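You operate a simulated robot arm through the tools that you are given. There is no shell and no other tool.

Carry out the task below with a simulated robot arm. There is one attempt and no reset: what you move stays moved.

JOB
Brush the dust off the small table, then set the carton there, opened.
Fine: the green brush, put back after; both flaps bent well outward. Set down upright: green brush. What is to be rubbed or washed off counts as gone when no trace of it is left.
Where things are to end (x, y in the base frame): carton within 0.06 m of [1.06, -0.28].

The check looks at the end state, three seconds after you hand in, the way a careful person would. Anything else that was tipped, shoved, dropped, spilled or broken makes it a failure.

ROBOT AND FRAMES
A 6-joint arm with a two-finger gripper, fixed in place. Base frame: the origin is on the floor under the middle of its stand, x ahead of it, y to its left, z up; the work surface is at about z = 0.76. Readings come in m, degrees, newtons and seconds.
It reaches about 1.572 m from its shoulder. Its first joint turns from -166.0 to 166.0 degrees. Payload 2.45 kg.
The TCP is the grasp point between the finger pads, 0.02 m short of the fingertips. In the tool frame z runs along the fingers and y along their closing line. The gripper opens to 0.14 m; its body begins 0.168 m behind the TCP.
Orientation is that of the tool frame in the base frame, as a unit quaternion [w, x, y, z]. With the fingers straight down and closing along the base's y, the tool's x points along the base's -x, its y along +y and its z along -z.

CONTROLS
- The arm moves only by the tool move_arm. Its argument "rows" is a list that holds one entry, the list of rows, each a list of 7 numbers: the turn, a rotation vector about the tool's x, y, z in units of 4 degrees (1.0 is 4 degrees), then the shift along the tool's x, y, z in units of 25 mm (1.0 is 25 mm), then the opening, from 0 (shut) to 1 (fully open). In form: [[[wx, wy, wz, x, y, z, grip], ...]]. A call has 1 to 20 rows; each row shifts and turns the commanded pose from where the row before left it, along the tool's axes as they then stand. A call with a number of a shift or a turn outside -1 to 1 is refused whole. A row lasts 0.2 s, in which the tool goes at most 0.05 m and 8.6 degrees; a call with a longer step from one row to the next is refused whole, and so is a gripper value outside its range. A pose out of reach is approached as far as the arm can. The call stops where the force on the tool passes 40 N (or 10 N more than at its start, if that is more) or the arm is blocked; 0.2 s more then pass. The fingers move at their own pace (about 0.045 m/s each) and stop on an object; they squeeze with about 22 N. The grip force told is the motor's: it shows also when the fingers shut on nothing. Time passes only in rows, and 0.2 s behind the last, so rows that do not move let the fingers close. It gives the time, the measured TCP pose, the force on the tool (base axes), the opening and the grip force at its end, in the units of the frame above (readings bear some noise), with the torque about the TCP (base axes, N m) and any sound that the robot's microphone picked up.
- Cameras (640 x 400 px; columns grow to the right, rows downward): "scene" is fixed at [0.4013, -0.6503, 1.3817]; the picture's right is [0.81, -0.59, 0.00], its down [-0.34, -0.46, -0.82] and it looks along [0.48, 0.66, -0.57] (base axes); focal length 314 px, centre (320, 200). "wrist" rides on the gripper at [0.078, 0.011, -0.209] in the tool frame; the picture's right is [-0.14, 0.99, 0.00], its down [-0.92, -0.13, -0.37] and it looks along [-0.37, -0.05, 0.93] (tool axes); focal length 280 px, centre (320, 200). There is no depth. A picture from a camera that has moved, and an enlarged one, comes with that camera's place and axes in the base frame and with its lens.
- grab_frame(camera): a new picture of that camera. It takes no simulated time.
- close_up(camera, box): a new picture of the part [left, top, right, bottom] of that camera's present view, enlarged. It takes no simulated time.
- hand_in(): hands the job in; it is judged then, once.

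Nothing tells you positions but the pictures and the camera data. Unless the task says otherwise, let go and move clear before handing in.

The tools are called after "Emit:" as name(argument=value, ...) on one line, values as JSON. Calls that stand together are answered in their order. move_arm: Moves the arm, as the interface text tells. Its arguments: {"type":"object","properties":{"rows":{"type":"array"}},"required":["rows"]} The other tools are called the same way: grab_frame (camera) takes a picture; close_up (camera, box) takes an enlarged picture of a part of a camera's view; hand_in () hands the job in.

At the start:

```text
clock: 0.0
tcp_pos: [0.7282, 0.3491, 1.0617]
ee_rot: [0.0, -0.001, 1.0, 0.001]
wrist_force: [-0.5, 0.1, -0.2]
ft_torque: [-0.01, 0.0, 0.0]
finger_gap: 0.1401
grip_force: 0.1
```

scene: 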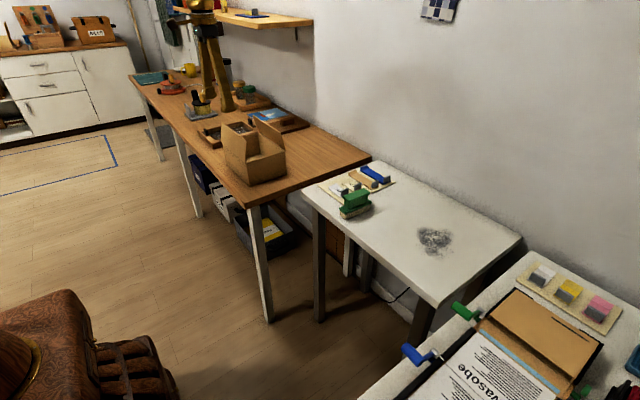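
wrist: 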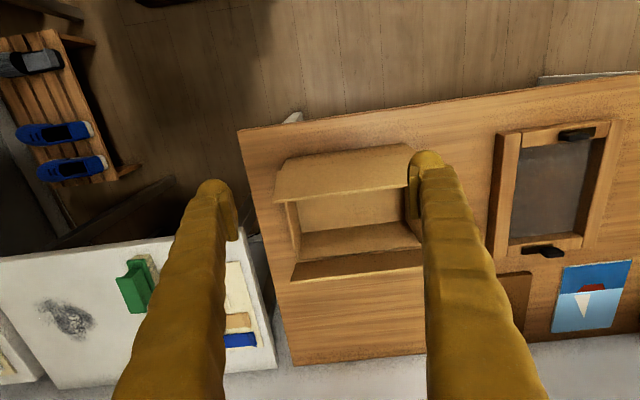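

I see a wooden bench with an open-ish carton, a small white table with a dust patch, and a green brush standing on or beside a tray at the table's far-left end. I'll look closer before moving.

Emit:
close_up(camera="scene", box=[300, 140, 540, 290])

Emit:
close_up(camera="scene", box=[180, 80, 340, 200])

Emit:
close_up(camera="wrist", box=[0, 200, 300, 400])

Emit:
close_up(camera="wrist", box=[220, 110, 480, 310])

```text
2.67 times, centred on (420, 215) of scene
camera zoom: at [0.4013, -0.6503, 1.3817], right [0.81, -0.59, 0.0], down [-0.34, -0.46, -0.82], along [0.48, 0.66, -0.57], focal length 838 px, centre (53, 160)
```

zoom: 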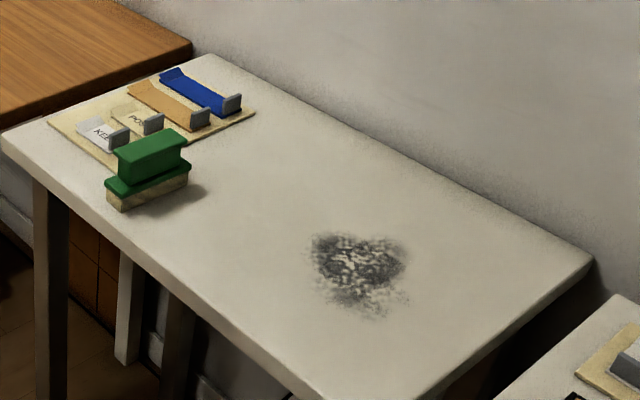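

```text
3.33 times, centred on (260, 140) of scene
camera zoom: at [0.4013, -0.6503, 1.3817], right [0.81, -0.59, 0.0], down [-0.34, -0.46, -0.82], along [0.48, 0.66, -0.57], focal length 1047 px, centre (520, 400)
```

zoom: 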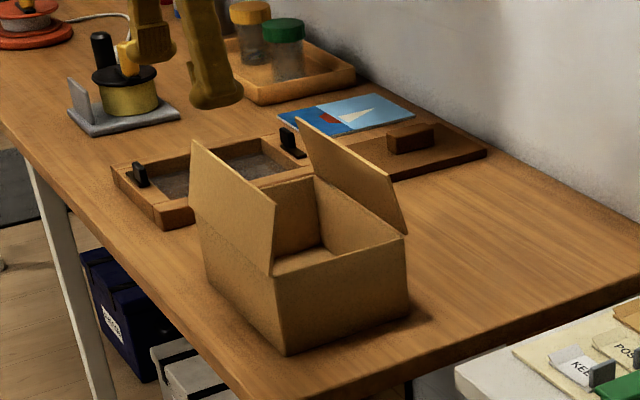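

```text
2.00 times, centred on (150, 300) of wrist
camera zoom: at [0.6505, 0.3592, 1.271], right [0.14, 0.99, 0.0], down [0.92, -0.13, 0.37], along [0.37, -0.05, -0.93], focal length 561 px, centre (660, 0)
```

zoom: 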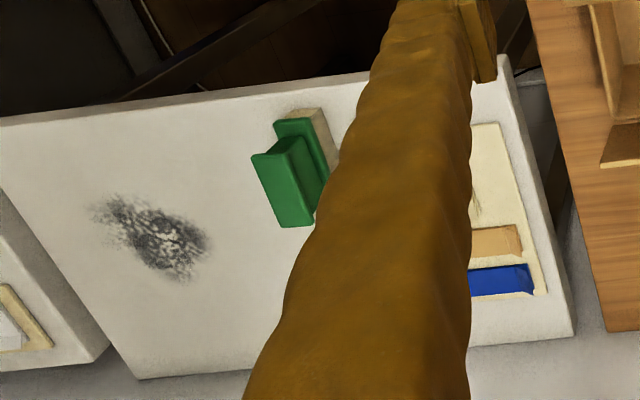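

```text
2.00 times, centred on (350, 210) of wrist
camera zoom: at [0.6505, 0.3592, 1.271], right [0.14, 0.99, 0.0], down [0.92, -0.13, 0.37], along [0.37, -0.05, -0.93], focal length 561 px, centre (260, 180)
```

zoom: 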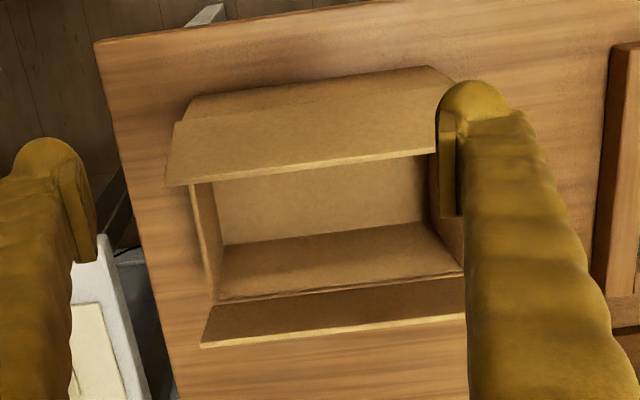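

The dust patch works out at about (1.07, -0.295) and the brush at about (0.98, -0.05), both on z≈0.76. The carton is at about x 0.77–0.93, y 0.30–0.54, with its flaps standing nearly upright. I want larger views of the brush and flaps next.

Emit:
close_up(camera="scene", box=[315, 160, 395, 225])

Emit:
close_up(camera="scene", box=[215, 105, 295, 190])

Emit:
close_up(camera="scene", box=[390, 210, 480, 270])

Emit:
close_up(camera="scene", box=[460, 240, 640, 400])

Emit:
close_up(camera="scene", box=[120, 0, 330, 130])

```text
6.15 times, centred on (355, 192) of scene
camera zoom: at [0.4013, -0.6503, 1.3817], right [0.81, -0.59, 0.0], down [-0.34, -0.46, -0.82], along [0.48, 0.66, -0.57], focal length 1933 px, centre (105, 246)
```

zoom: 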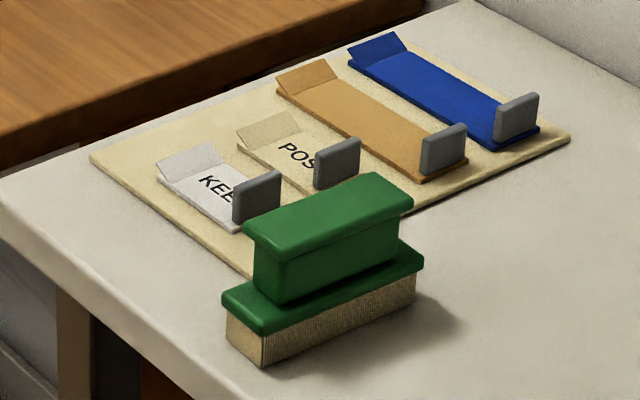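

```text
4.71 times, centred on (255, 148) of scene
camera zoom: at [0.4013, -0.6503, 1.3817], right [0.81, -0.59, 0.0], down [-0.34, -0.46, -0.82], along [0.48, 0.66, -0.57], focal length 1478 px, centre (626, 447)
```

zoom: 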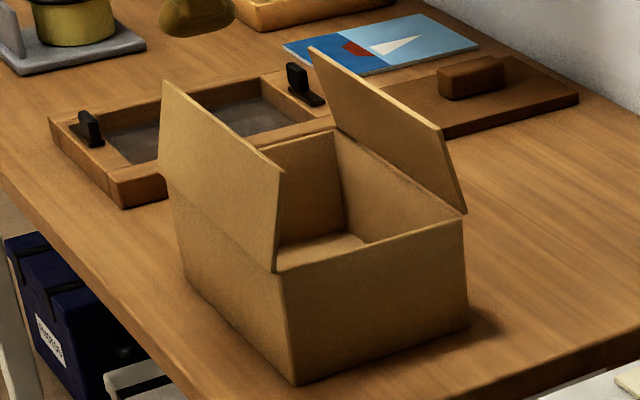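

```text
6.67 times, centred on (435, 240) of scene
camera zoom: at [0.4013, -0.6503, 1.3817], right [0.81, -0.59, 0.0], down [-0.34, -0.46, -0.82], along [0.48, 0.66, -0.57], focal length 2094 px, centre (-447, -67)
```

zoom: 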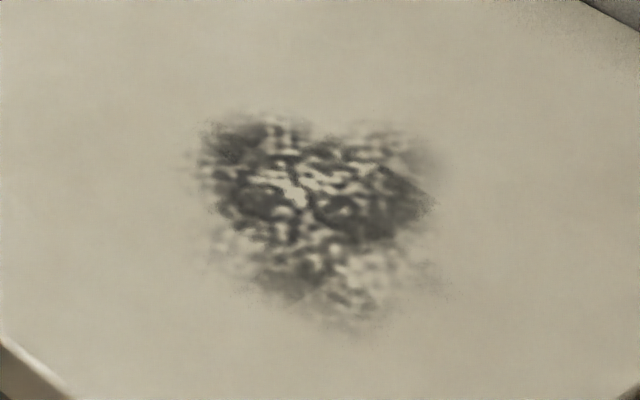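

```text
2.50 times, centred on (550, 320) of scene
camera zoom: at [0.4013, -0.6503, 1.3817], right [0.81, -0.59, 0.0], down [-0.34, -0.46, -0.82], along [0.48, 0.66, -0.57], focal length 785 px, centre (-255, -100)
```

zoom: 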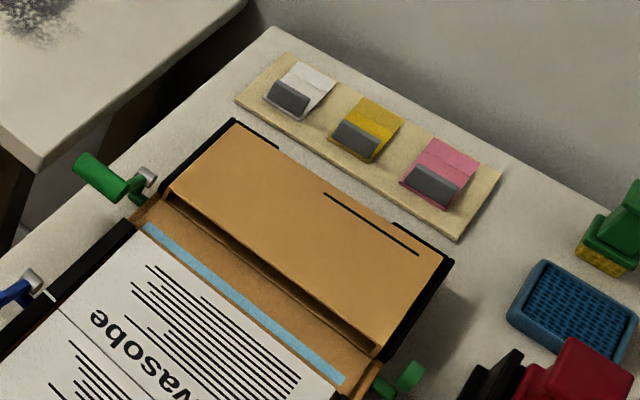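

```text
3.05 times, centred on (225, 65) of scene
camera zoom: at [0.4013, -0.6503, 1.3817], right [0.81, -0.59, 0.0], down [-0.34, -0.46, -0.82], along [0.48, 0.66, -0.57], focal length 957 px, centre (610, 611)
```

zoom: 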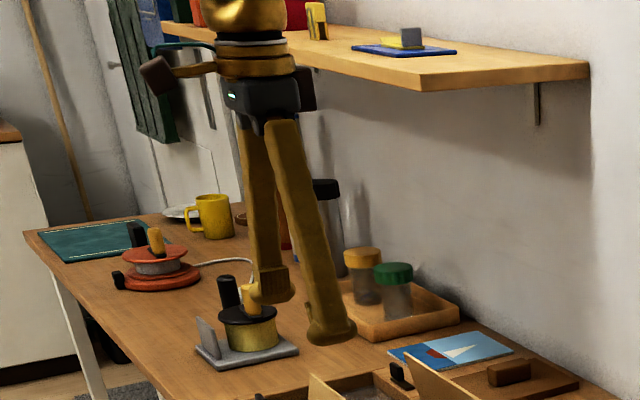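

The brush stands on the table just beside the sorting board, with its handle running along x. Another green-topped item sits on the right-hand table, so I'll look at that to be sure which one is the green brush.

Emit:
close_up(camera="scene", box=[560, 300, 640, 400])

Emit:
close_up(camera="wrist", box=[90, 230, 190, 330])

Emit:
close_up(camera="wrist", box=[0, 220, 120, 400])

```text
4.00 times, centred on (600, 350) of scene
camera zoom: at [0.4013, -0.6503, 1.3817], right [0.81, -0.59, 0.0], down [-0.34, -0.46, -0.82], along [0.48, 0.66, -0.57], focal length 1256 px, centre (-800, -400)
```

zoom: 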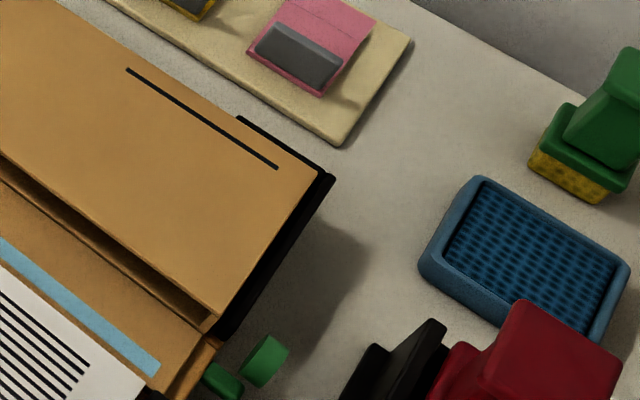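

```text
4.00 times, centred on (140, 280) of wrist
camera zoom: at [0.6505, 0.3592, 1.271], right [0.14, 0.99, 0.0], down [0.92, -0.13, 0.37], along [0.37, -0.05, -0.93], focal length 1122 px, centre (1040, -120)
```

zoom: 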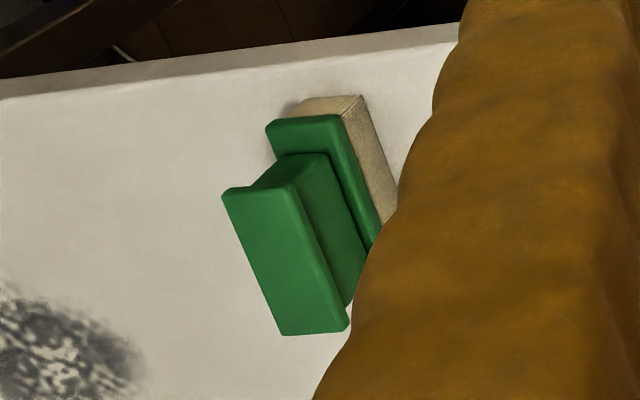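

```text
2.22 times, centred on (60, 310) of wrist
camera zoom: at [0.6505, 0.3592, 1.271], right [0.14, 0.99, 0.0], down [0.92, -0.13, 0.37], along [0.37, -0.05, -0.93], focal length 623 px, centre (898, -44)
```

zoom: 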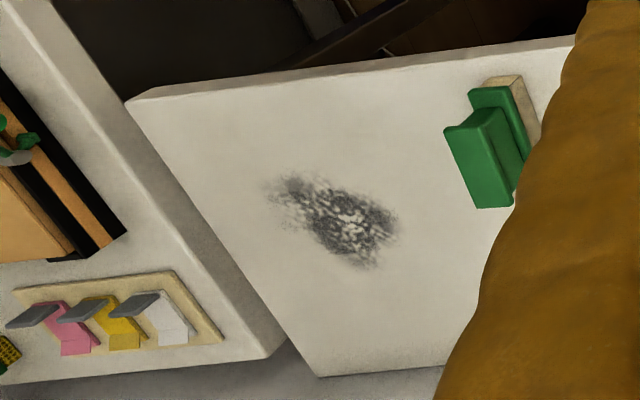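

The one with bristles on the small table is the green brush; the right-hand item is a sponge-like block. I'm moving at height to a spot above the brush so the wrist camera can fix its place.

Emit:
move_arm(rows=[[[0, 0, 0, -0.6, -1, 0, 1], [0, 0, 0, -0.6, -1, 0, 1], [0, 0, 0, -0.6, -1, 0, 1], [0, 0, 0, -0.6, -1, 0, 1], [0, 0, 0, -0.6, -1, 0, 1], [0, 0, 0, -0.6, -1, 0, 1], [0, 0, 0, -0.6, -1, 0, 1], [0, 0, 0, -0.6, -1, 0, 0.57], [0, 0, 0, -0.6, -1, 0, 0.57], [0, 0, 0, -0.6, -1, 0, 0.57], [0, 0, 0, -0.6, -1, 0, 0.57], [0, 0, 0, -0.6, -1, 0, 0.57], [0, 0, 0, -0.6, -1, 0, 0.57], [0, 0, 0, -0.6, -1, 0, 0.57], [0, 0, 0, -0.6, -1, 0, 0.57], [0, 0, 0, -0.6, -1, 0, 0.57], [0, 0, 0, 0, 0, 0.5, 0.57], [0, 0, 0, 0, 0, 0, 0.57]]])

Emit:
grab_frame(camera="wrist")

Emit:
grab_frame(camera="scene")

```text
clock: 3.8
tcp_pos: [0.9673, -0.0518, 1.0487]
ee_rot: [0.0, 0.0, 1.0, 0.0]
wrist_force: [-0.1, -0.4, 0.0]
ft_torque: [0.03, -0.01, 0.0]
finger_gap: 0.0798
grip_force: 0.1
```

```text
taken
camera wrist: at [0.89, -0.0419, 1.258], right [0.14, 0.99, 0.0], down [0.92, -0.13, 0.37], along [0.36, -0.05, -0.93], focal length 280 px, centre (320, 200)
```

wrist: 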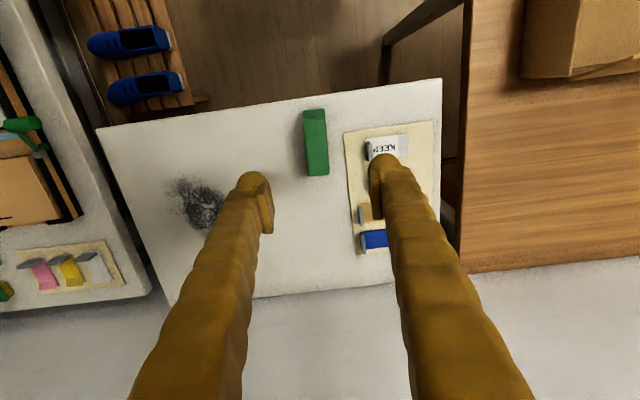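

```text
taken
```

scene: 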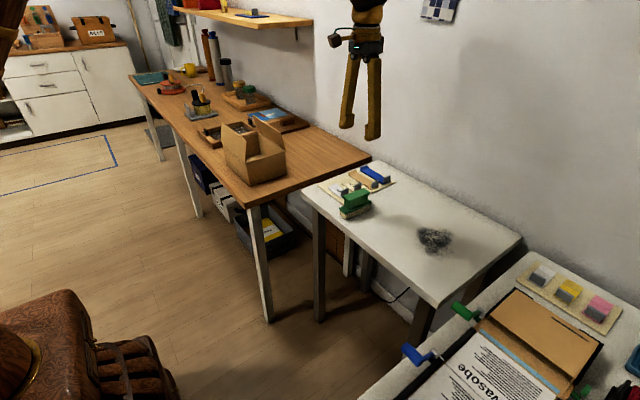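

Emit:
close_up(camera="wrist", box=[260, 85, 400, 195])

Emit:
close_up(camera="wrist", box=[90, 120, 290, 300])

```text
3.64 times, centred on (330, 140) of wrist
camera zoom: at [0.89, -0.0419, 1.258], right [0.14, 0.99, 0.0], down [0.92, -0.13, 0.37], along [0.36, -0.05, -0.93], focal length 1020 px, centre (284, 418)
```

zoom: 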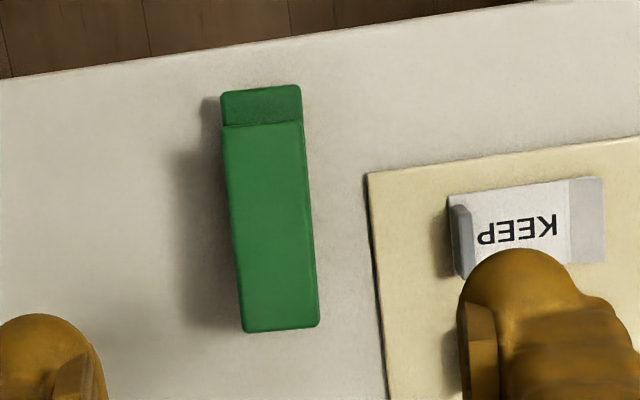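

```text
2.22 times, centred on (190, 210) of wrist
camera zoom: at [0.89, -0.0419, 1.258], right [0.14, 0.99, 0.0], down [0.92, -0.13, 0.37], along [0.36, -0.05, -0.93], focal length 623 px, centre (609, 178)
```

zoom: 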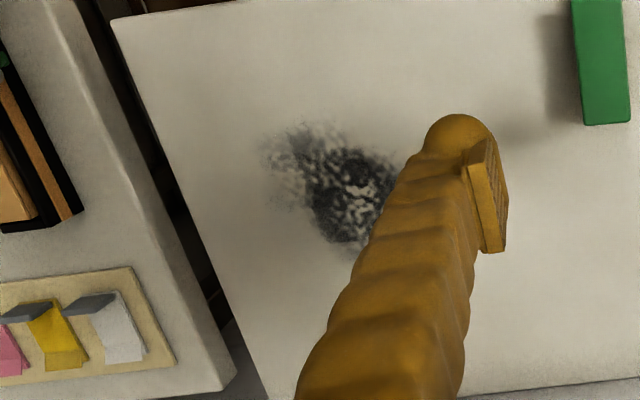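

The handle top is centred near (0.973, -0.058) with a slight yaw of about -2.7° and a width of about 33 mm. I'll align to it, descend partway and check again.

Emit:
move_arm(rows=[[[0, 0, 0, -0.21, -0.25, 0, 0.57], [0, 0, 0.65, 0, 0, 0, 0.57], [0, 0, 0, 0, 0, 1, 0.57], [0, 0, 0, 0, 0, 1, 0.57], [0, 0, 0, 0, 0, 1, 0.57], [0, 0, 0, 0, 0, 1, 0.57], [0, 0, 0, 0, 0, 1, 0.57], [0, 0, 0, 0, 0, 0.6, 0.57], [0, 0, 0, 0, 0, 0, 0.57]]])

Emit:
grab_frame(camera="wrist")

Emit:
close_up(camera="scene", box=[300, 120, 440, 230])

```text
clock: 5.8
tcp_pos: [0.9734, -0.0573, 0.9117]
ee_rot: [0.0, 0.023, 1.0, 0.0]
wrist_force: [0.1, -0.2, 0.7]
ft_torque: [-0.03, 0.0, 0.03]
finger_gap: 0.0797
grip_force: 0.0
```

```text
taken
camera wrist: at [0.8957, -0.0428, 1.1196], right [0.18, 0.98, 0.0], down [0.91, -0.17, 0.37], along [0.36, -0.07, -0.93], focal length 280 px, centre (320, 200)
```

wrist: 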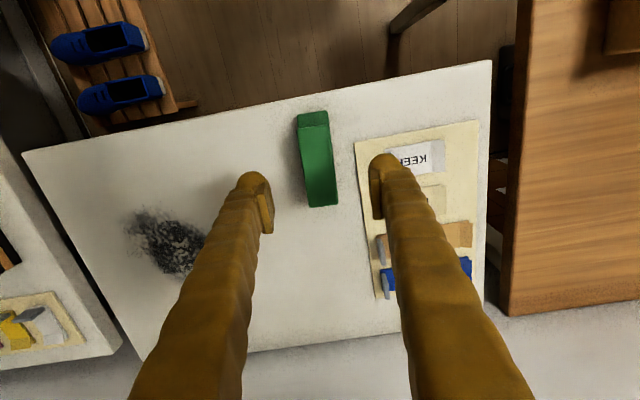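

```text
3.64 times, centred on (370, 175) of scene
camera zoom: at [0.4013, -0.6503, 1.3817], right [0.81, -0.59, 0.0], down [-0.34, -0.46, -0.82], along [0.48, 0.66, -0.57], focal length 1142 px, centre (138, 291)
```

zoom: 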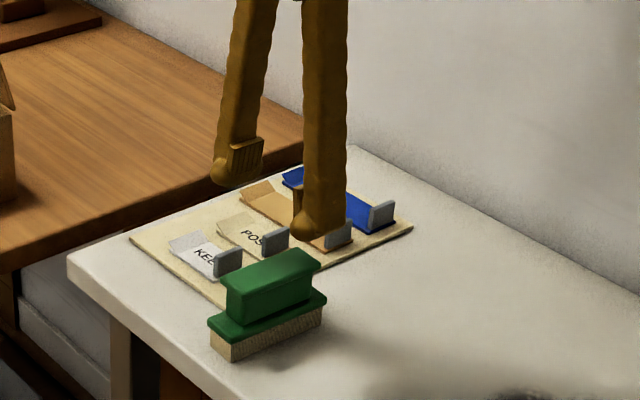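

Emit:
close_up(camera="wrist", box=[270, 100, 370, 220])

```text
3.33 times, centred on (320, 160) of wrist
camera zoom: at [0.8957, -0.0428, 1.1196], right [0.18, 0.98, 0.0], down [0.91, -0.17, 0.37], along [0.36, -0.07, -0.93], focal length 935 px, centre (320, 333)
```

zoom: 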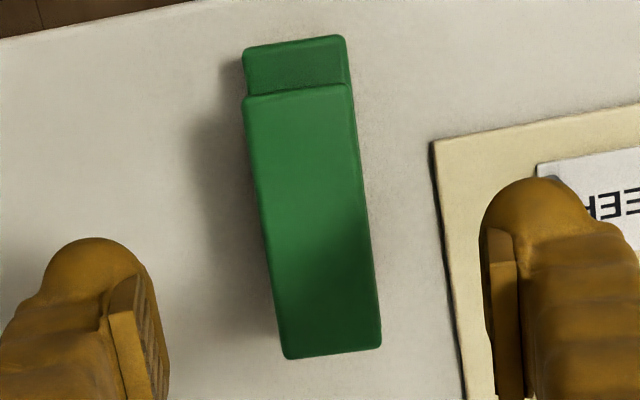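

The gripper is centred on the handle and aligned to within about a degree. Descending to z≈0.817 and closing on the handle.

Emit:
move_arm(rows=[[[0, 0, 0, 0, 0, 1, 0.57], [0, 0, 0, 0, 0, 1, 0.57], [0, 0, 0, 0, 0, 1, 0.57], [0, 0, 0, 0, 0, 0.5, 0.57], [0, 0, 0, 0, 0, 0.25, 0.57], [0, 0, 0, 0, 0, 0, 0.57]]])

Emit:
grab_frame(camera="wrist")

Emit:
close_up(camera="scene", box=[320, 140, 420, 230])

```text
clock: 7.2
tcp_pos: [0.9737, -0.0568, 0.8162]
ee_rot: [0.0, 0.023, 1.0, 0.0]
wrist_force: [-0.3, -0.7, -0.1]
ft_torque: [0.01, 0.03, 0.02]
finger_gap: 0.0798
grip_force: 0.1
```

```text
taken
camera wrist: at [0.8961, -0.043, 1.0248], right [0.18, 0.98, 0.0], down [0.91, -0.17, 0.37], along [0.36, -0.07, -0.93], focal length 280 px, centre (320, 200)
```

wrist: 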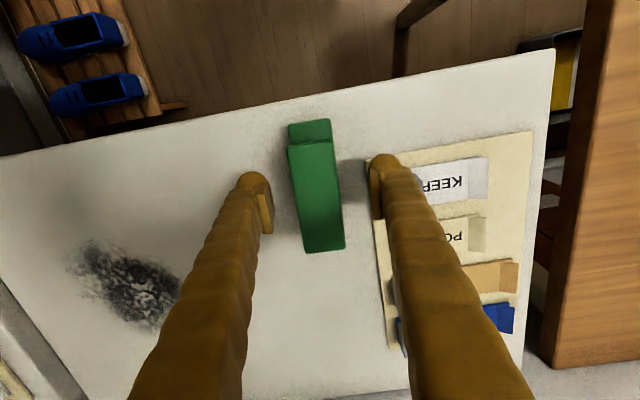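

```text
4.44 times, centred on (370, 185) of scene
camera zoom: at [0.4013, -0.6503, 1.3817], right [0.81, -0.59, 0.0], down [-0.34, -0.46, -0.82], along [0.48, 0.66, -0.57], focal length 1396 px, centre (98, 267)
```

zoom: 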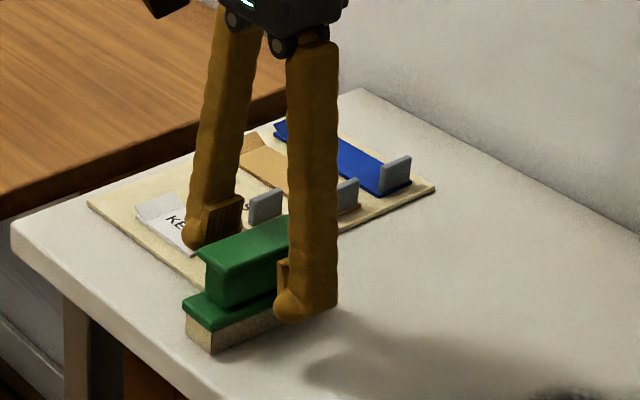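

Emit:
move_arm(rows=[[[0, 0, 0, 0, 0, 0, 0.1], [0, 0, 0, 0, 0, 0, 0.0], [0, 0, 0, 0, 0, 0, 0], [0, 0, 0, 0, 0, 0, 0], [0, 0, 0, 0, 0, 0, 0], [0, 0, 0, 0, 0, 0, 0]]])

Emit:
grab_frame(camera="wrist")

Emit:
close_up(camera="scene", box=[320, 140, 420, 230])

```text
clock: 8.6
tcp_pos: [0.9735, -0.0577, 0.8163]
ee_rot: [0.0, 0.022, 1.0, 0.0]
wrist_force: [0.1, -1.0, 0.2]
ft_torque: [0.02, 0.03, 0.01]
finger_gap: 0.031
grip_force: 22.6
```

```text
taken
camera wrist: at [0.8961, -0.043, 1.0249], right [0.18, 0.98, 0.0], down [0.91, -0.17, 0.37], along [0.36, -0.07, -0.93], focal length 280 px, centre (320, 200)
```

wrist: 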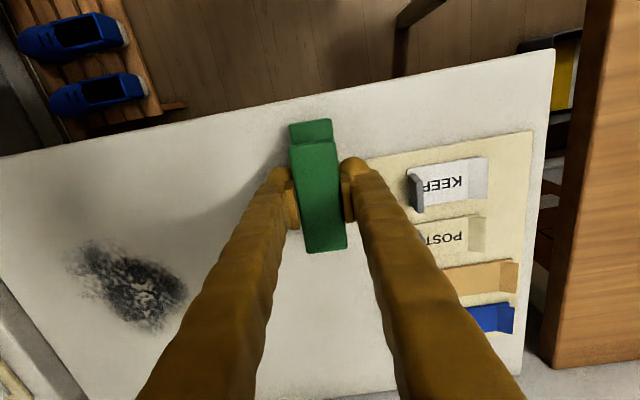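

```text
4.44 times, centred on (370, 185) of scene
camera zoom: at [0.4013, -0.6503, 1.3817], right [0.81, -0.59, 0.0], down [-0.34, -0.46, -0.82], along [0.48, 0.66, -0.57], focal length 1396 px, centre (98, 267)
```

zoom: 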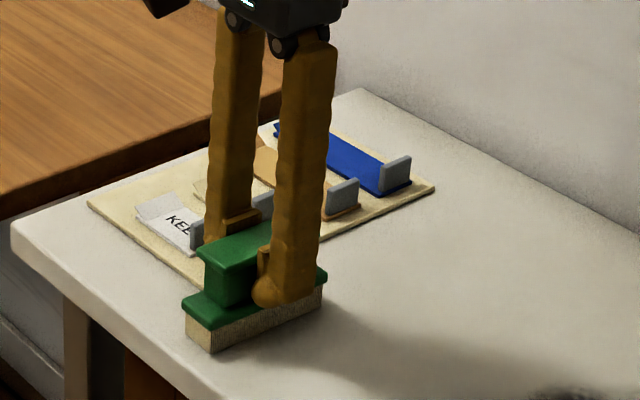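

The brush is held (gap 31 mm) at rest pose (0.9736, -0.0575, 0.816), which I'll reuse to put it back. Lifting slightly and carrying it toward the dust edge.

Emit:
move_arm(rows=[[[0, 0, 0, 0, 0, -0.4, 0], [0, 0, 0, 0, 0, -0.8, 0], [0, 0, 0, 0, 0, -0.4, 0], [0, 0, 0, -0.353, -0.935, 0, 0], [0, 0, 0, -0.353, -0.935, 0, 0], [0, 0, 0, -0.353, -0.935, 0, 0], [0, 0, 0, -0.353, -0.935, 0, 0], [0, 0, 0, -0.353, -0.935, 0, 0], [0, 0, 0, -0.353, -0.935, 0, 0], [0, 0, 0, 0, 0, 0, 0]]])

Emit:
grab_frame(camera="wrist")

Emit:
close_up(camera="scene", box=[320, 140, 520, 290])

```text
clock: 10.8
tcp_pos: [1.0211, -0.2001, 0.8564]
ee_rot: [0.0, 0.023, 1.0, 0.0]
wrist_force: [-0.6, 0.4, -1.0]
ft_torque: [0.04, -0.02, 0.0]
finger_gap: 0.0308
grip_force: 22.4
```

```text
taken
camera wrist: at [0.9436, -0.1859, 1.0658], right [0.18, 0.98, 0.0], down [0.91, -0.17, 0.37], along [0.36, -0.07, -0.93], focal length 280 px, centre (320, 200)
```

wrist: 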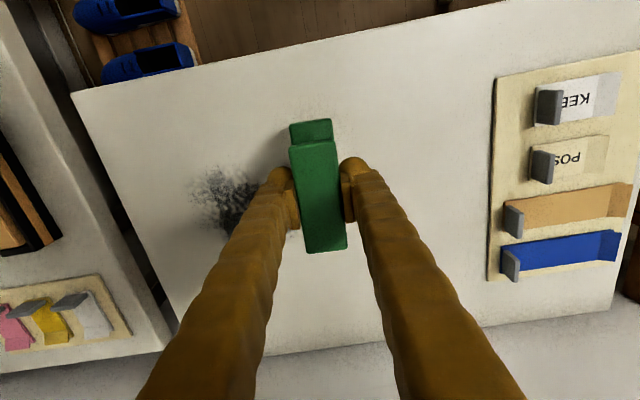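

```text
2.67 times, centred on (420, 215) of scene
camera zoom: at [0.4013, -0.6503, 1.3817], right [0.81, -0.59, 0.0], down [-0.34, -0.46, -0.82], along [0.48, 0.66, -0.57], focal length 838 px, centre (53, 160)
```

zoom: 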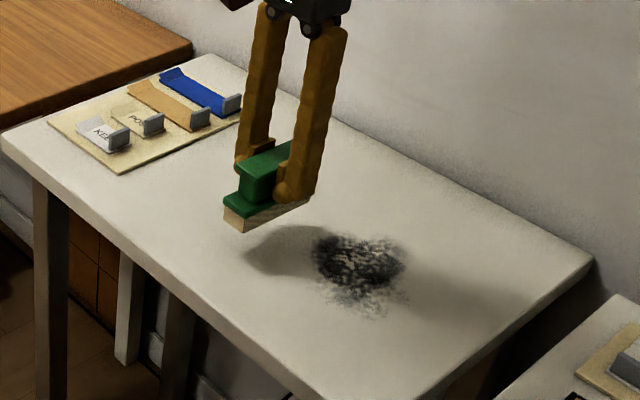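

The brush is level and held firmly. I'll lower it to contact at the near edge of the dust and read the force.

Emit:
move_arm(rows=[[[0, 0, 0, 0, 0, 0.8, 0], [0, 0, 0, 0, 0, 0.6, 0], [0, 0, 0, 0, 0, 0.15, 0], [0, 0, 0, 0, 0, 0.1, 0], [0, 0, 0, 0, 0, 0, 0]]])

```text
clock: 12.0
tcp_pos: [1.0204, -0.2, 0.8151]
ee_rot: [0.0, 0.023, 1.0, 0.0]
wrist_force: [0.1, 0.9, 3.6]
ft_torque: [0.12, 0.09, -0.02]
finger_gap: 0.0308
grip_force: 21.9
```

Contact is at about 3.6 N. Now the first stroke in -y across the near-x side of the patch.

Emit:
move_arm(rows=[[[0, 0, 0, -0.037, -0.8, 0, 0], [0, 0, 0, -0.037, -0.8, 0, 0], [0, 0, 0, -0.037, -0.8, 0, 0], [0, 0, 0, -0.037, -0.8, 0, 0], [0, 0, 0, -0.037, -0.8, 0, 0], [0, 0, 0, -0.037, -0.8, 0, 0], [0, 0, 0, -0.037, -0.8, 0, 0], [0, 0, 0, -0.037, -0.8, 0, 0], [0, 0, 0, 0, 0, 0, 0]]])

Emit:
grab_frame(camera="wrist")

Emit:
close_up(camera="scene", box=[320, 140, 520, 290])

```text
clock: 14.0
tcp_pos: [1.0194, -0.3606, 0.8155]
ee_rot: [0.0, 0.022, 1.0, 0.0]
wrist_force: [0.7, 0.1, 12.6]
ft_torque: [-0.11, 0.0, -0.02]
finger_gap: 0.0309
grip_force: 22.3
```

```text
taken
camera wrist: at [0.9421, -0.3465, 1.0241], right [0.18, 0.98, 0.0], down [0.91, -0.17, 0.37], along [0.36, -0.07, -0.93], focal length 280 px, centre (320, 200)
```

wrist: 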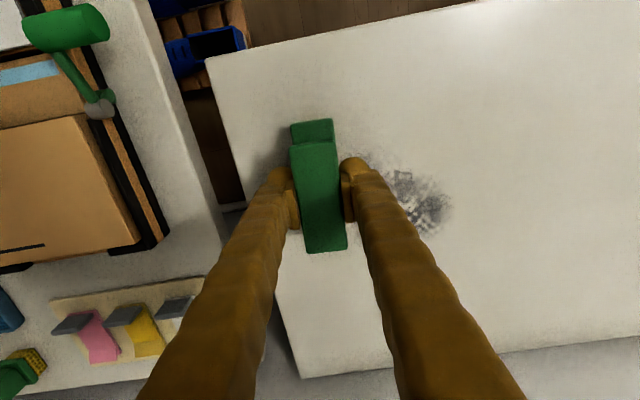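

```text
2.67 times, centred on (420, 215) of scene
camera zoom: at [0.4013, -0.6503, 1.3817], right [0.81, -0.59, 0.0], down [-0.34, -0.46, -0.82], along [0.48, 0.66, -0.57], focal length 838 px, centre (53, 160)
```

zoom: 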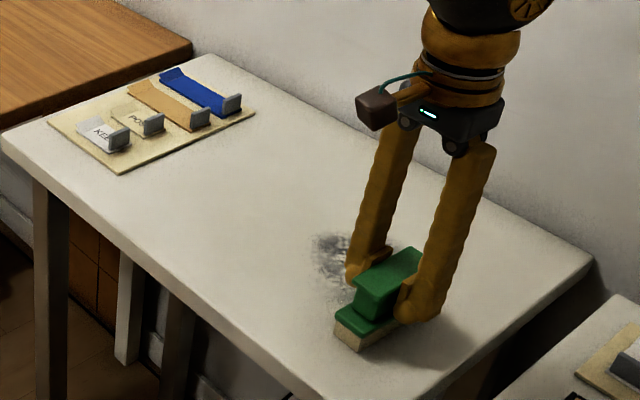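

The swept strip is visibly lighter. I'll carry on with overlapping strokes at x≈1.07 and then 1.12.

Emit:
move_arm(rows=[[[0, 0, 0, -0.046, -1, -0.02, 0], [0, 0, 0, -1, 0.046, 0, 0], [0, 0, 0, -1, 0.046, 0, 0], [0, 0, 0, 0.035, 0.76, 0, 0], [0, 0, 0, 0.035, 0.76, 0, 0], [0, 0, 0, 0.035, 0.76, 0, 0], [0, 0, 0, 0.035, 0.76, 0, 0], [0, 0, 0, 0.035, 0.76, 0, 0], [0, 0, 0, 0.035, 0.76, 0, 0], [0, 0, 0, 0.035, 0.76, 0, 0], [0, 0, 0, 0.035, 0.76, 0, 0], [0, 0, 0, 0.035, 0.76, 0, 0], [0, 0, 0, 0.035, 0.76, 0, 0], [0, 0, 0, 0, 0, 0, 0]]])

Emit:
grab_frame(camera="wrist")

Emit:
close_up(camera="scene", box=[320, 140, 520, 290])

```text
clock: 17.0
tcp_pos: [1.069, -0.1944, 0.8156]
ee_rot: [0.0, 0.023, 1.0, 0.0]
wrist_force: [1.1, 2.9, 7.9]
ft_torque: [0.1, 0.16, 0.03]
finger_gap: 0.0307
grip_force: 22.3
```

```text
taken
camera wrist: at [0.992, -0.1813, 1.024], right [0.18, 0.98, 0.0], down [0.91, -0.17, 0.37], along [0.36, -0.07, -0.93], focal length 280 px, centre (320, 200)
```

wrist: 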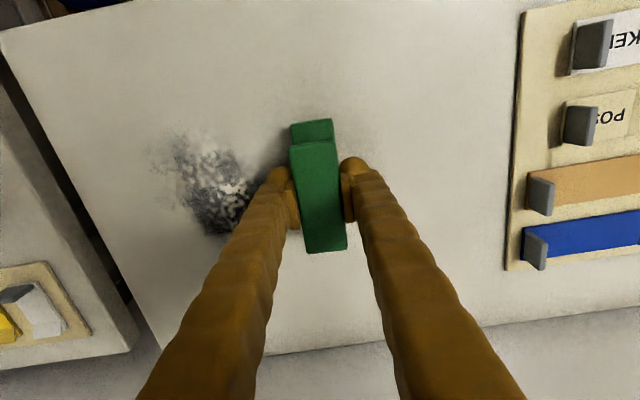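

```text
2.67 times, centred on (420, 215) of scene
camera zoom: at [0.4013, -0.6503, 1.3817], right [0.81, -0.59, 0.0], down [-0.34, -0.46, -0.82], along [0.48, 0.66, -0.57], focal length 838 px, centre (53, 160)
```

zoom: 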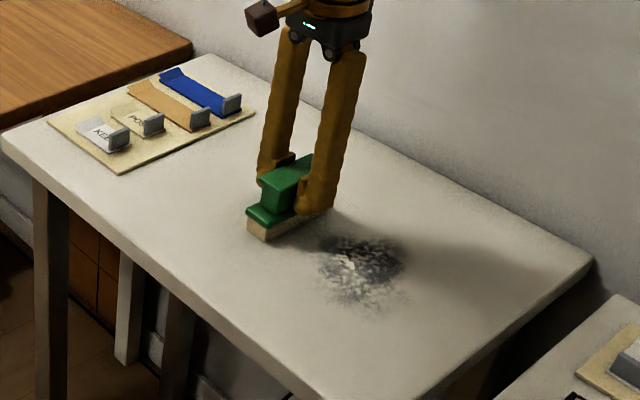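

Emit:
close_up(camera="scene", box=[390, 210, 480, 270])

Emit:
close_up(camera="wrist", box=[120, 100, 300, 250])

```text
6.67 times, centred on (435, 240) of scene
camera zoom: at [0.4013, -0.6503, 1.3817], right [0.81, -0.59, 0.0], down [-0.34, -0.46, -0.82], along [0.48, 0.66, -0.57], focal length 2094 px, centre (-447, -67)
```

zoom: 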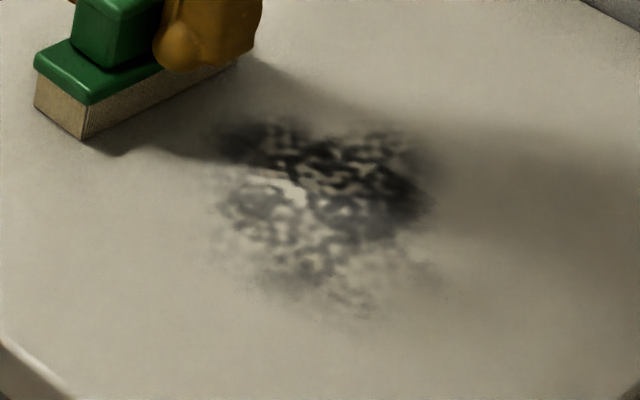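

```text
2.67 times, centred on (210, 175) of wrist
camera zoom: at [0.992, -0.1813, 1.024], right [0.18, 0.98, 0.0], down [0.91, -0.17, 0.37], along [0.36, -0.07, -0.93], focal length 748 px, centre (613, 267)
```

zoom: 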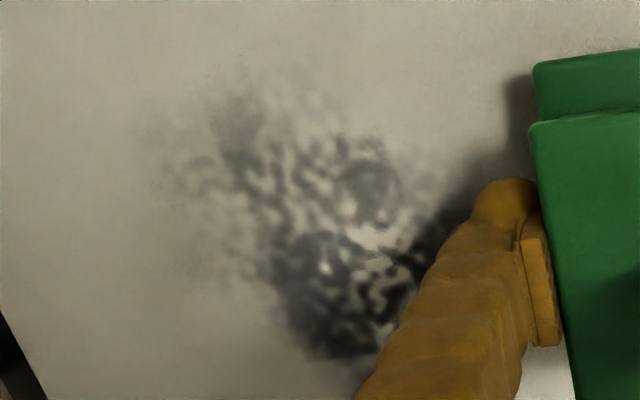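

Each pass fades the dust partly, so I'll keep stroking back and forth with overlaps.

Emit:
move_arm(rows=[[[0, 0, 0, -0.044, -0.95, 0, 0], [0, 0, 0, -0.044, -0.95, 0, 0], [0, 0, 0, -0.044, -0.95, 0, 0], [0, 0, 0, -0.044, -0.95, 0, 0], [0, 0, 0, -0.044, -0.95, 0, 0], [0, 0, 0, -0.044, -0.95, 0, 0], [0, 0, 0, -0.044, -0.95, 0, 0], [0, 0, 0, -0.044, -0.95, 0, 0], [0, 0, 0, -1, 0.046, 0, 0], [0, 0, 0, -1, 0.046, 0, 0], [0, 0, 0, 0.044, 0.95, 0, 0], [0, 0, 0, 0.044, 0.95, 0, 0], [0, 0, 0, 0.044, 0.95, 0, 0], [0, 0, 0, 0.044, 0.95, 0, 0], [0, 0, 0, 0.044, 0.95, 0, 0], [0, 0, 0, 0.044, 0.95, 0, 0], [0, 0, 0, 0.044, 0.95, 0, 0], [0, 0, 0, 0.044, 0.95, 0, 0], [0, 0, 0, 0, 0, 0, 0]]])

Emit:
close_up(camera="scene", box=[390, 210, 480, 270])

```text
clock: 21.0
tcp_pos: [1.1183, -0.1938, 0.8162]
ee_rot: [0.0, 0.023, 1.0, 0.0]
wrist_force: [-0.2, 0.5, -1.0]
ft_torque: [0.03, 0.01, 0.02]
finger_gap: 0.0309
grip_force: 21.9
```

```text
6.67 times, centred on (435, 240) of scene
camera zoom: at [0.4013, -0.6503, 1.3817], right [0.81, -0.59, 0.0], down [-0.34, -0.46, -0.82], along [0.48, 0.66, -0.57], focal length 2094 px, centre (-447, -67)
```

zoom: 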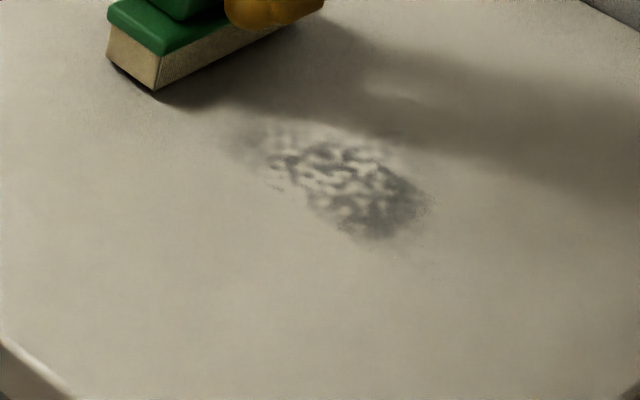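

Much of it is gone, but the brush is now barely touching. I'll lower about 1.5 mm and stroke again over the remaining far-x part.

Emit:
move_arm(rows=[[[0, 0, 0, 0, 0, 0.06, 0], [0, 0, 0, 0, 0, 0, 0]]])

```text
clock: 21.6
tcp_pos: [1.118, -0.1941, 0.8127]
ee_rot: [0.0, 0.023, 1.0, 0.0]
wrist_force: [-0.8, 0.6, -0.6]
ft_torque: [0.01, 0.0, 0.0]
finger_gap: 0.0311
grip_force: 22.3
```

Emit:
move_arm(rows=[[[0, 0, 0, 0, 0, 0.04, 0], [0, 0, 0, 0, 0, 0, 0]]])

Emit:
close_up(camera="scene", box=[370, 170, 460, 240])

```text
clock: 22.2
tcp_pos: [1.1199, -0.1947, 0.8132]
ee_rot: [0.0, 0.023, 1.0, 0.0]
wrist_force: [0.3, -1.3, -1.7]
ft_torque: [0.03, -0.02, 0.02]
finger_gap: 0.0308
grip_force: 22.4
```

```text
5.71 times, centred on (415, 205) of scene
camera zoom: at [0.4013, -0.6503, 1.3817], right [0.81, -0.59, 0.0], down [-0.34, -0.46, -0.82], along [0.48, 0.66, -0.57], focal length 1795 px, centre (-223, 171)
```

zoom: 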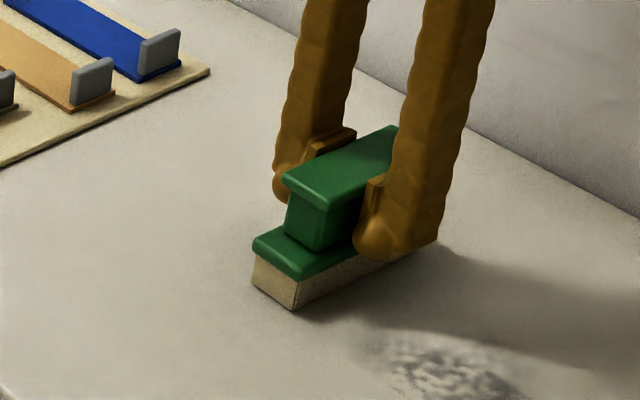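

Emit:
move_arm(rows=[[[0, 0, 0, 0, 0, 0.05, 0], [0, 0, 0, 0, 0, 0.05, 0], [0, 0, 0, 0, 0, 0, 0]]])

```text
clock: 23.0
tcp_pos: [1.1203, -0.194, 0.8115]
ee_rot: [0.001, 0.022, 1.0, 0.0]
wrist_force: [-1.1, 6.0, 21.8]
ft_torque: [-0.05, 0.19, -0.03]
finger_gap: 0.0308
grip_force: 22.3
```

Emit:
move_arm(rows=[[[0, 0, 0, 0, 0, -0.02, 0], [0, 0, 0, -0.044, -0.95, 0, 0], [0, 0, 0, -0.044, -0.95, 0, 0], [0, 0, 0, -0.044, -0.95, 0, 0], [0, 0, 0, -0.044, -0.95, 0, 0], [0, 0, 0, -0.044, -0.95, 0, 0], [0, 0, 0, -0.044, -0.95, 0, 0], [0, 0, 0, -0.044, -0.95, 0, 0], [0, 0, 0, -0.044, -0.95, 0, 0], [0, 0, 0, 0, 0, 0, 0]]])

Emit:
close_up(camera="scene", box=[390, 190, 510, 280])

Emit:
grab_frame(camera="wrist")

```text
clock: 25.2
tcp_pos: [1.1185, -0.3872, 0.8106]
ee_rot: [0.0, 0.023, 1.0, 0.0]
wrist_force: [2.0, 6.0, 22.1]
ft_torque: [0.02, -0.18, 0.03]
finger_gap: 0.031
grip_force: 22.1
```

```text
4.44 times, centred on (450, 235) of scene
camera zoom: at [0.4013, -0.6503, 1.3817], right [0.81, -0.59, 0.0], down [-0.34, -0.46, -0.82], along [0.48, 0.66, -0.57], focal length 1396 px, centre (-258, 44)
```

zoom: 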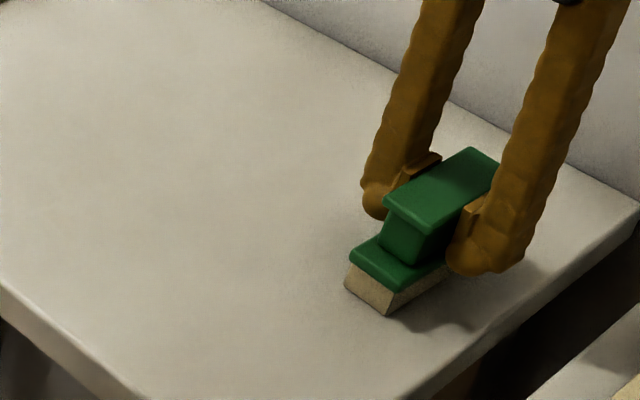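

```text
taken
camera wrist: at [1.0414, -0.3724, 1.0197], right [0.18, 0.98, 0.0], down [0.91, -0.17, 0.37], along [0.36, -0.07, -0.93], focal length 280 px, centre (320, 200)
```

wrist: 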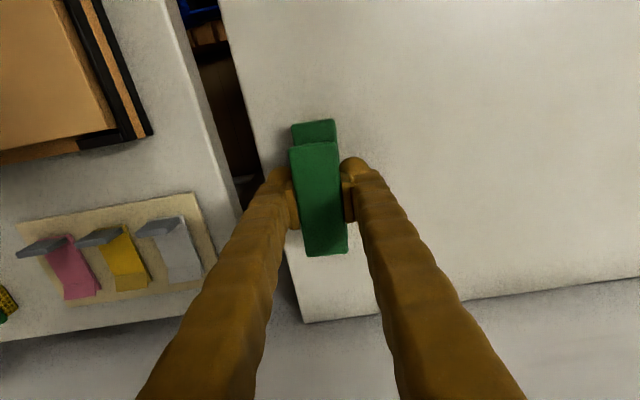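

The patch looks clean now. For safety I'll make one more light overlapping pass over the whole area, then inspect from above.

Emit:
move_arm(rows=[[[0, 0, 0, 1, -0.046, -0.02, 0], [0, 0, 0, 1, -0.046, 0, 0], [0, 0, 0, 0.044, 0.95, 0, 0], [0, 0, 0, 0.044, 0.95, 0, 0], [0, 0, 0, 0.044, 0.95, 0, 0], [0, 0, 0, 0.044, 0.95, 0, 0], [0, 0, 0, 0.044, 0.95, 0, 0], [0, 0, 0, 0.044, 0.95, 0, 0], [0, 0, 0, 0.044, 0.95, 0, 0], [0, 0, 0, 0.044, 0.95, 0, 0], [0, 0, 0, 1, -0.046, 0, 0], [0, 0, 0, 1, -0.046, 0, 0], [0, 0, 0, -0.044, -0.95, 0, 0], [0, 0, 0, -0.044, -0.95, 0, 0], [0, 0, 0, -0.044, -0.95, 0, 0], [0, 0, 0, -0.044, -0.95, 0, 0], [0, 0, 0, -0.044, -0.95, 0, 0], [0, 0, 0, -0.044, -0.95, 0, 0], [0, 0, 0, -0.044, -0.95, 0, 0], [0, 0, 0, 0, 0, 0, 0]]])

Emit:
grab_frame(camera="wrist")

Emit:
close_up(camera="scene", box=[380, 190, 500, 280])

```text
clock: 29.4
tcp_pos: [1.02, -0.3633, 0.8102]
ee_rot: [0.001, 0.023, 1.0, 0.0]
wrist_force: [-0.5, -0.2, -1.3]
ft_torque: [0.01, -0.01, -0.03]
finger_gap: 0.0309
grip_force: 22.4
```

```text
taken
camera wrist: at [0.9427, -0.3485, 1.02], right [0.18, 0.98, 0.0], down [0.91, -0.17, 0.37], along [0.36, -0.07, -0.93], focal length 280 px, centre (320, 200)
```

wrist: 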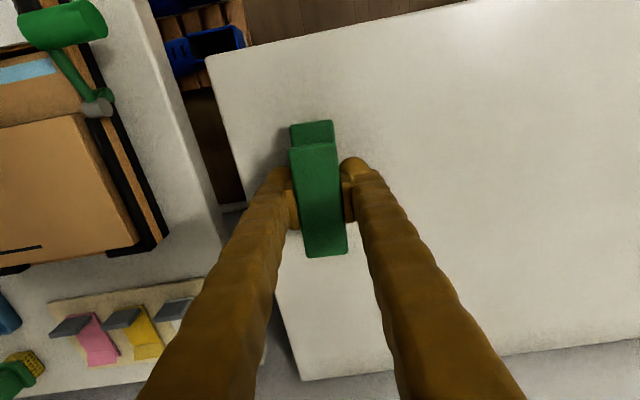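

```text
4.44 times, centred on (440, 235) of scene
camera zoom: at [0.4013, -0.6503, 1.3817], right [0.81, -0.59, 0.0], down [-0.34, -0.46, -0.82], along [0.48, 0.66, -0.57], focal length 1396 px, centre (-213, 44)
```

zoom: 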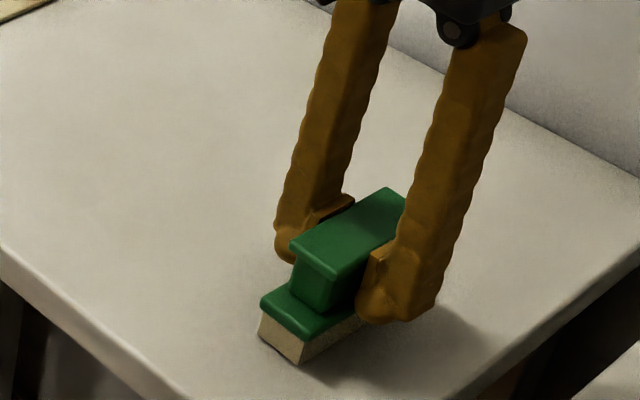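

No contact at the end of that pass, so I'll lift the brush and inspect both the table and how the brush sits in the grip.

Emit:
move_arm(rows=[[[0, 0, 0, 0, 0, -0.6, 0], [0, 0, 0, 0, 0, -1, 0], [0, 0, 0, 0.044, 0.95, -1, 0], [0, 0, 0, 0.044, 0.95, -0.6, 0], [0, 0, 0, 0.044, 0.95, 0, 0], [0, 0, 0, 0.044, 0.95, 0, 0], [0, 0, 0, 0.044, 0.95, 0, 0], [0, 0, 0, 0.044, 0.95, 0, 0], [0, 0, 0, 0.044, 0.95, 0, 0], [0, 0, 0, 0.044, 0.95, 0, 0], [0, 0, 0, 0, 0, 0, 0]]])

Emit:
grab_frame(camera="wrist")

Emit:
close_up(camera="scene", box=[380, 190, 500, 280])

Emit:
close_up(camera="scene", box=[330, 120, 450, 220])

```text
clock: 31.8
tcp_pos: [1.0206, -0.1715, 0.8909]
ee_rot: [0.001, 0.022, 1.0, 0.0]
wrist_force: [0.9, 0.7, -1.7]
ft_torque: [0.02, 0.03, 0.01]
finger_gap: 0.0311
grip_force: 21.7
```

```text
taken
camera wrist: at [0.9422, -0.1569, 1.1004], right [0.18, 0.98, 0.0], down [0.91, -0.17, 0.37], along [0.36, -0.07, -0.93], focal length 280 px, centre (320, 200)
```

wrist: 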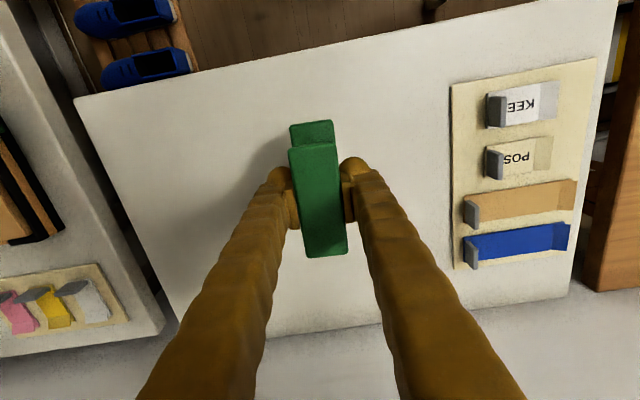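

```text
4.44 times, centred on (440, 235) of scene
camera zoom: at [0.4013, -0.6503, 1.3817], right [0.81, -0.59, 0.0], down [-0.34, -0.46, -0.82], along [0.48, 0.66, -0.57], focal length 1396 px, centre (-213, 44)
```

zoom: 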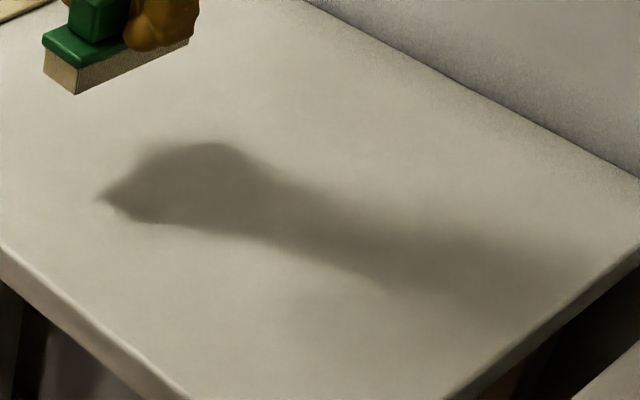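

```text
4.00 times, centred on (390, 170) of scene
camera zoom: at [0.4013, -0.6503, 1.3817], right [0.81, -0.59, 0.0], down [-0.34, -0.46, -0.82], along [0.48, 0.66, -0.57], focal length 1256 px, centre (40, 320)
```

zoom: 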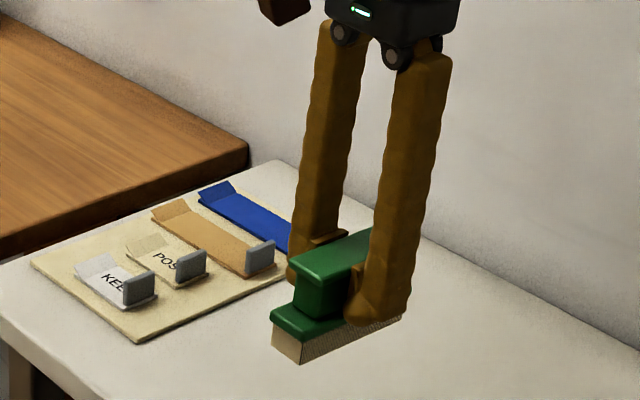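

The table looks clean, though the arm's shadow still falls on part of it. I'll move above the brush's original spot and re-inspect before putting it down.

Emit:
move_arm(rows=[[[0, 0, 0, 0.418, 0.894, 0, 0], [0, 0, 0, 0.418, 0.894, 0, 0], [0, 0, 0, 0.418, 0.894, 0, 0], [0, 0, 0, 0.418, 0.894, 0, 0], [0, 0, 0, 0.418, 0.894, 0, 0], [0, 0, 0, 0, 0, 0, 0], [0, 0, 0, 0, 0, 0, 0]]])

Emit:
close_up(camera="scene", box=[380, 200, 500, 280])

Emit:
close_up(camera="wrist", box=[0, 100, 280, 340])

Emit:
close_up(camera="scene", box=[320, 130, 420, 220])

```text
clock: 33.4
tcp_pos: [0.9727, -0.0574, 0.8885]
ee_rot: [0.0, 0.023, 1.0, 0.001]
wrist_force: [0.1, -0.3, -1.3]
ft_torque: [-0.01, 0.01, -0.02]
finger_gap: 0.031
grip_force: 21.9
```

```text
5.00 times, centred on (440, 240) of scene
camera zoom: at [0.4013, -0.6503, 1.3817], right [0.81, -0.59, 0.0], down [-0.34, -0.46, -0.82], along [0.48, 0.66, -0.57], focal length 1571 px, centre (-280, 0)
```

zoom: 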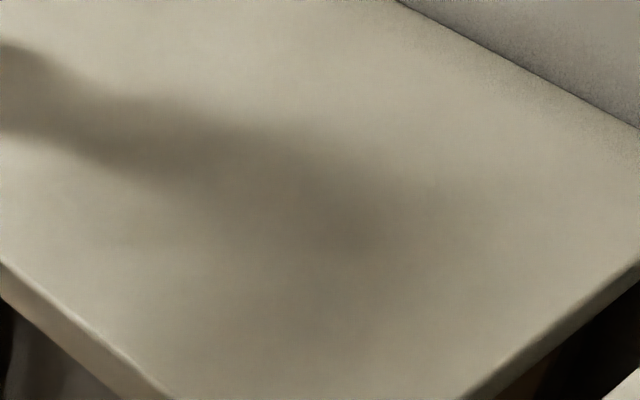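

```text
1.67 times, centred on (140, 220) of wrist
camera zoom: at [0.8956, -0.0423, 1.098], right [0.18, 0.98, 0.0], down [0.91, -0.17, 0.37], along [0.36, -0.07, -0.93], focal length 467 px, centre (620, 167)
```

zoom: 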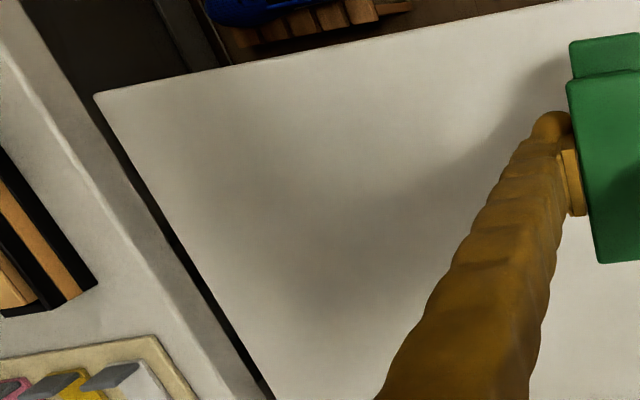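

```text
4.44 times, centred on (370, 175) of scene
camera zoom: at [0.4013, -0.6503, 1.3817], right [0.81, -0.59, 0.0], down [-0.34, -0.46, -0.82], along [0.48, 0.66, -0.57], focal length 1396 px, centre (98, 311)
```

zoom: 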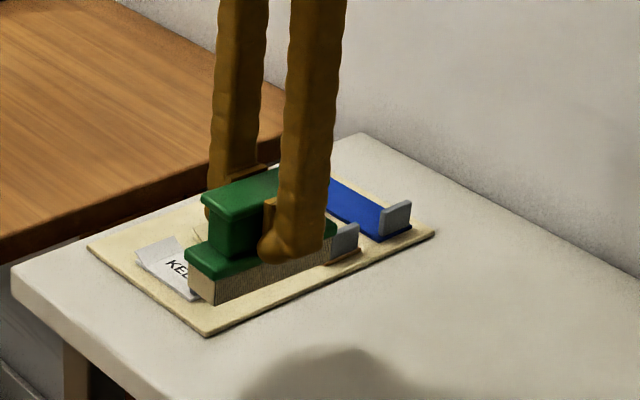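

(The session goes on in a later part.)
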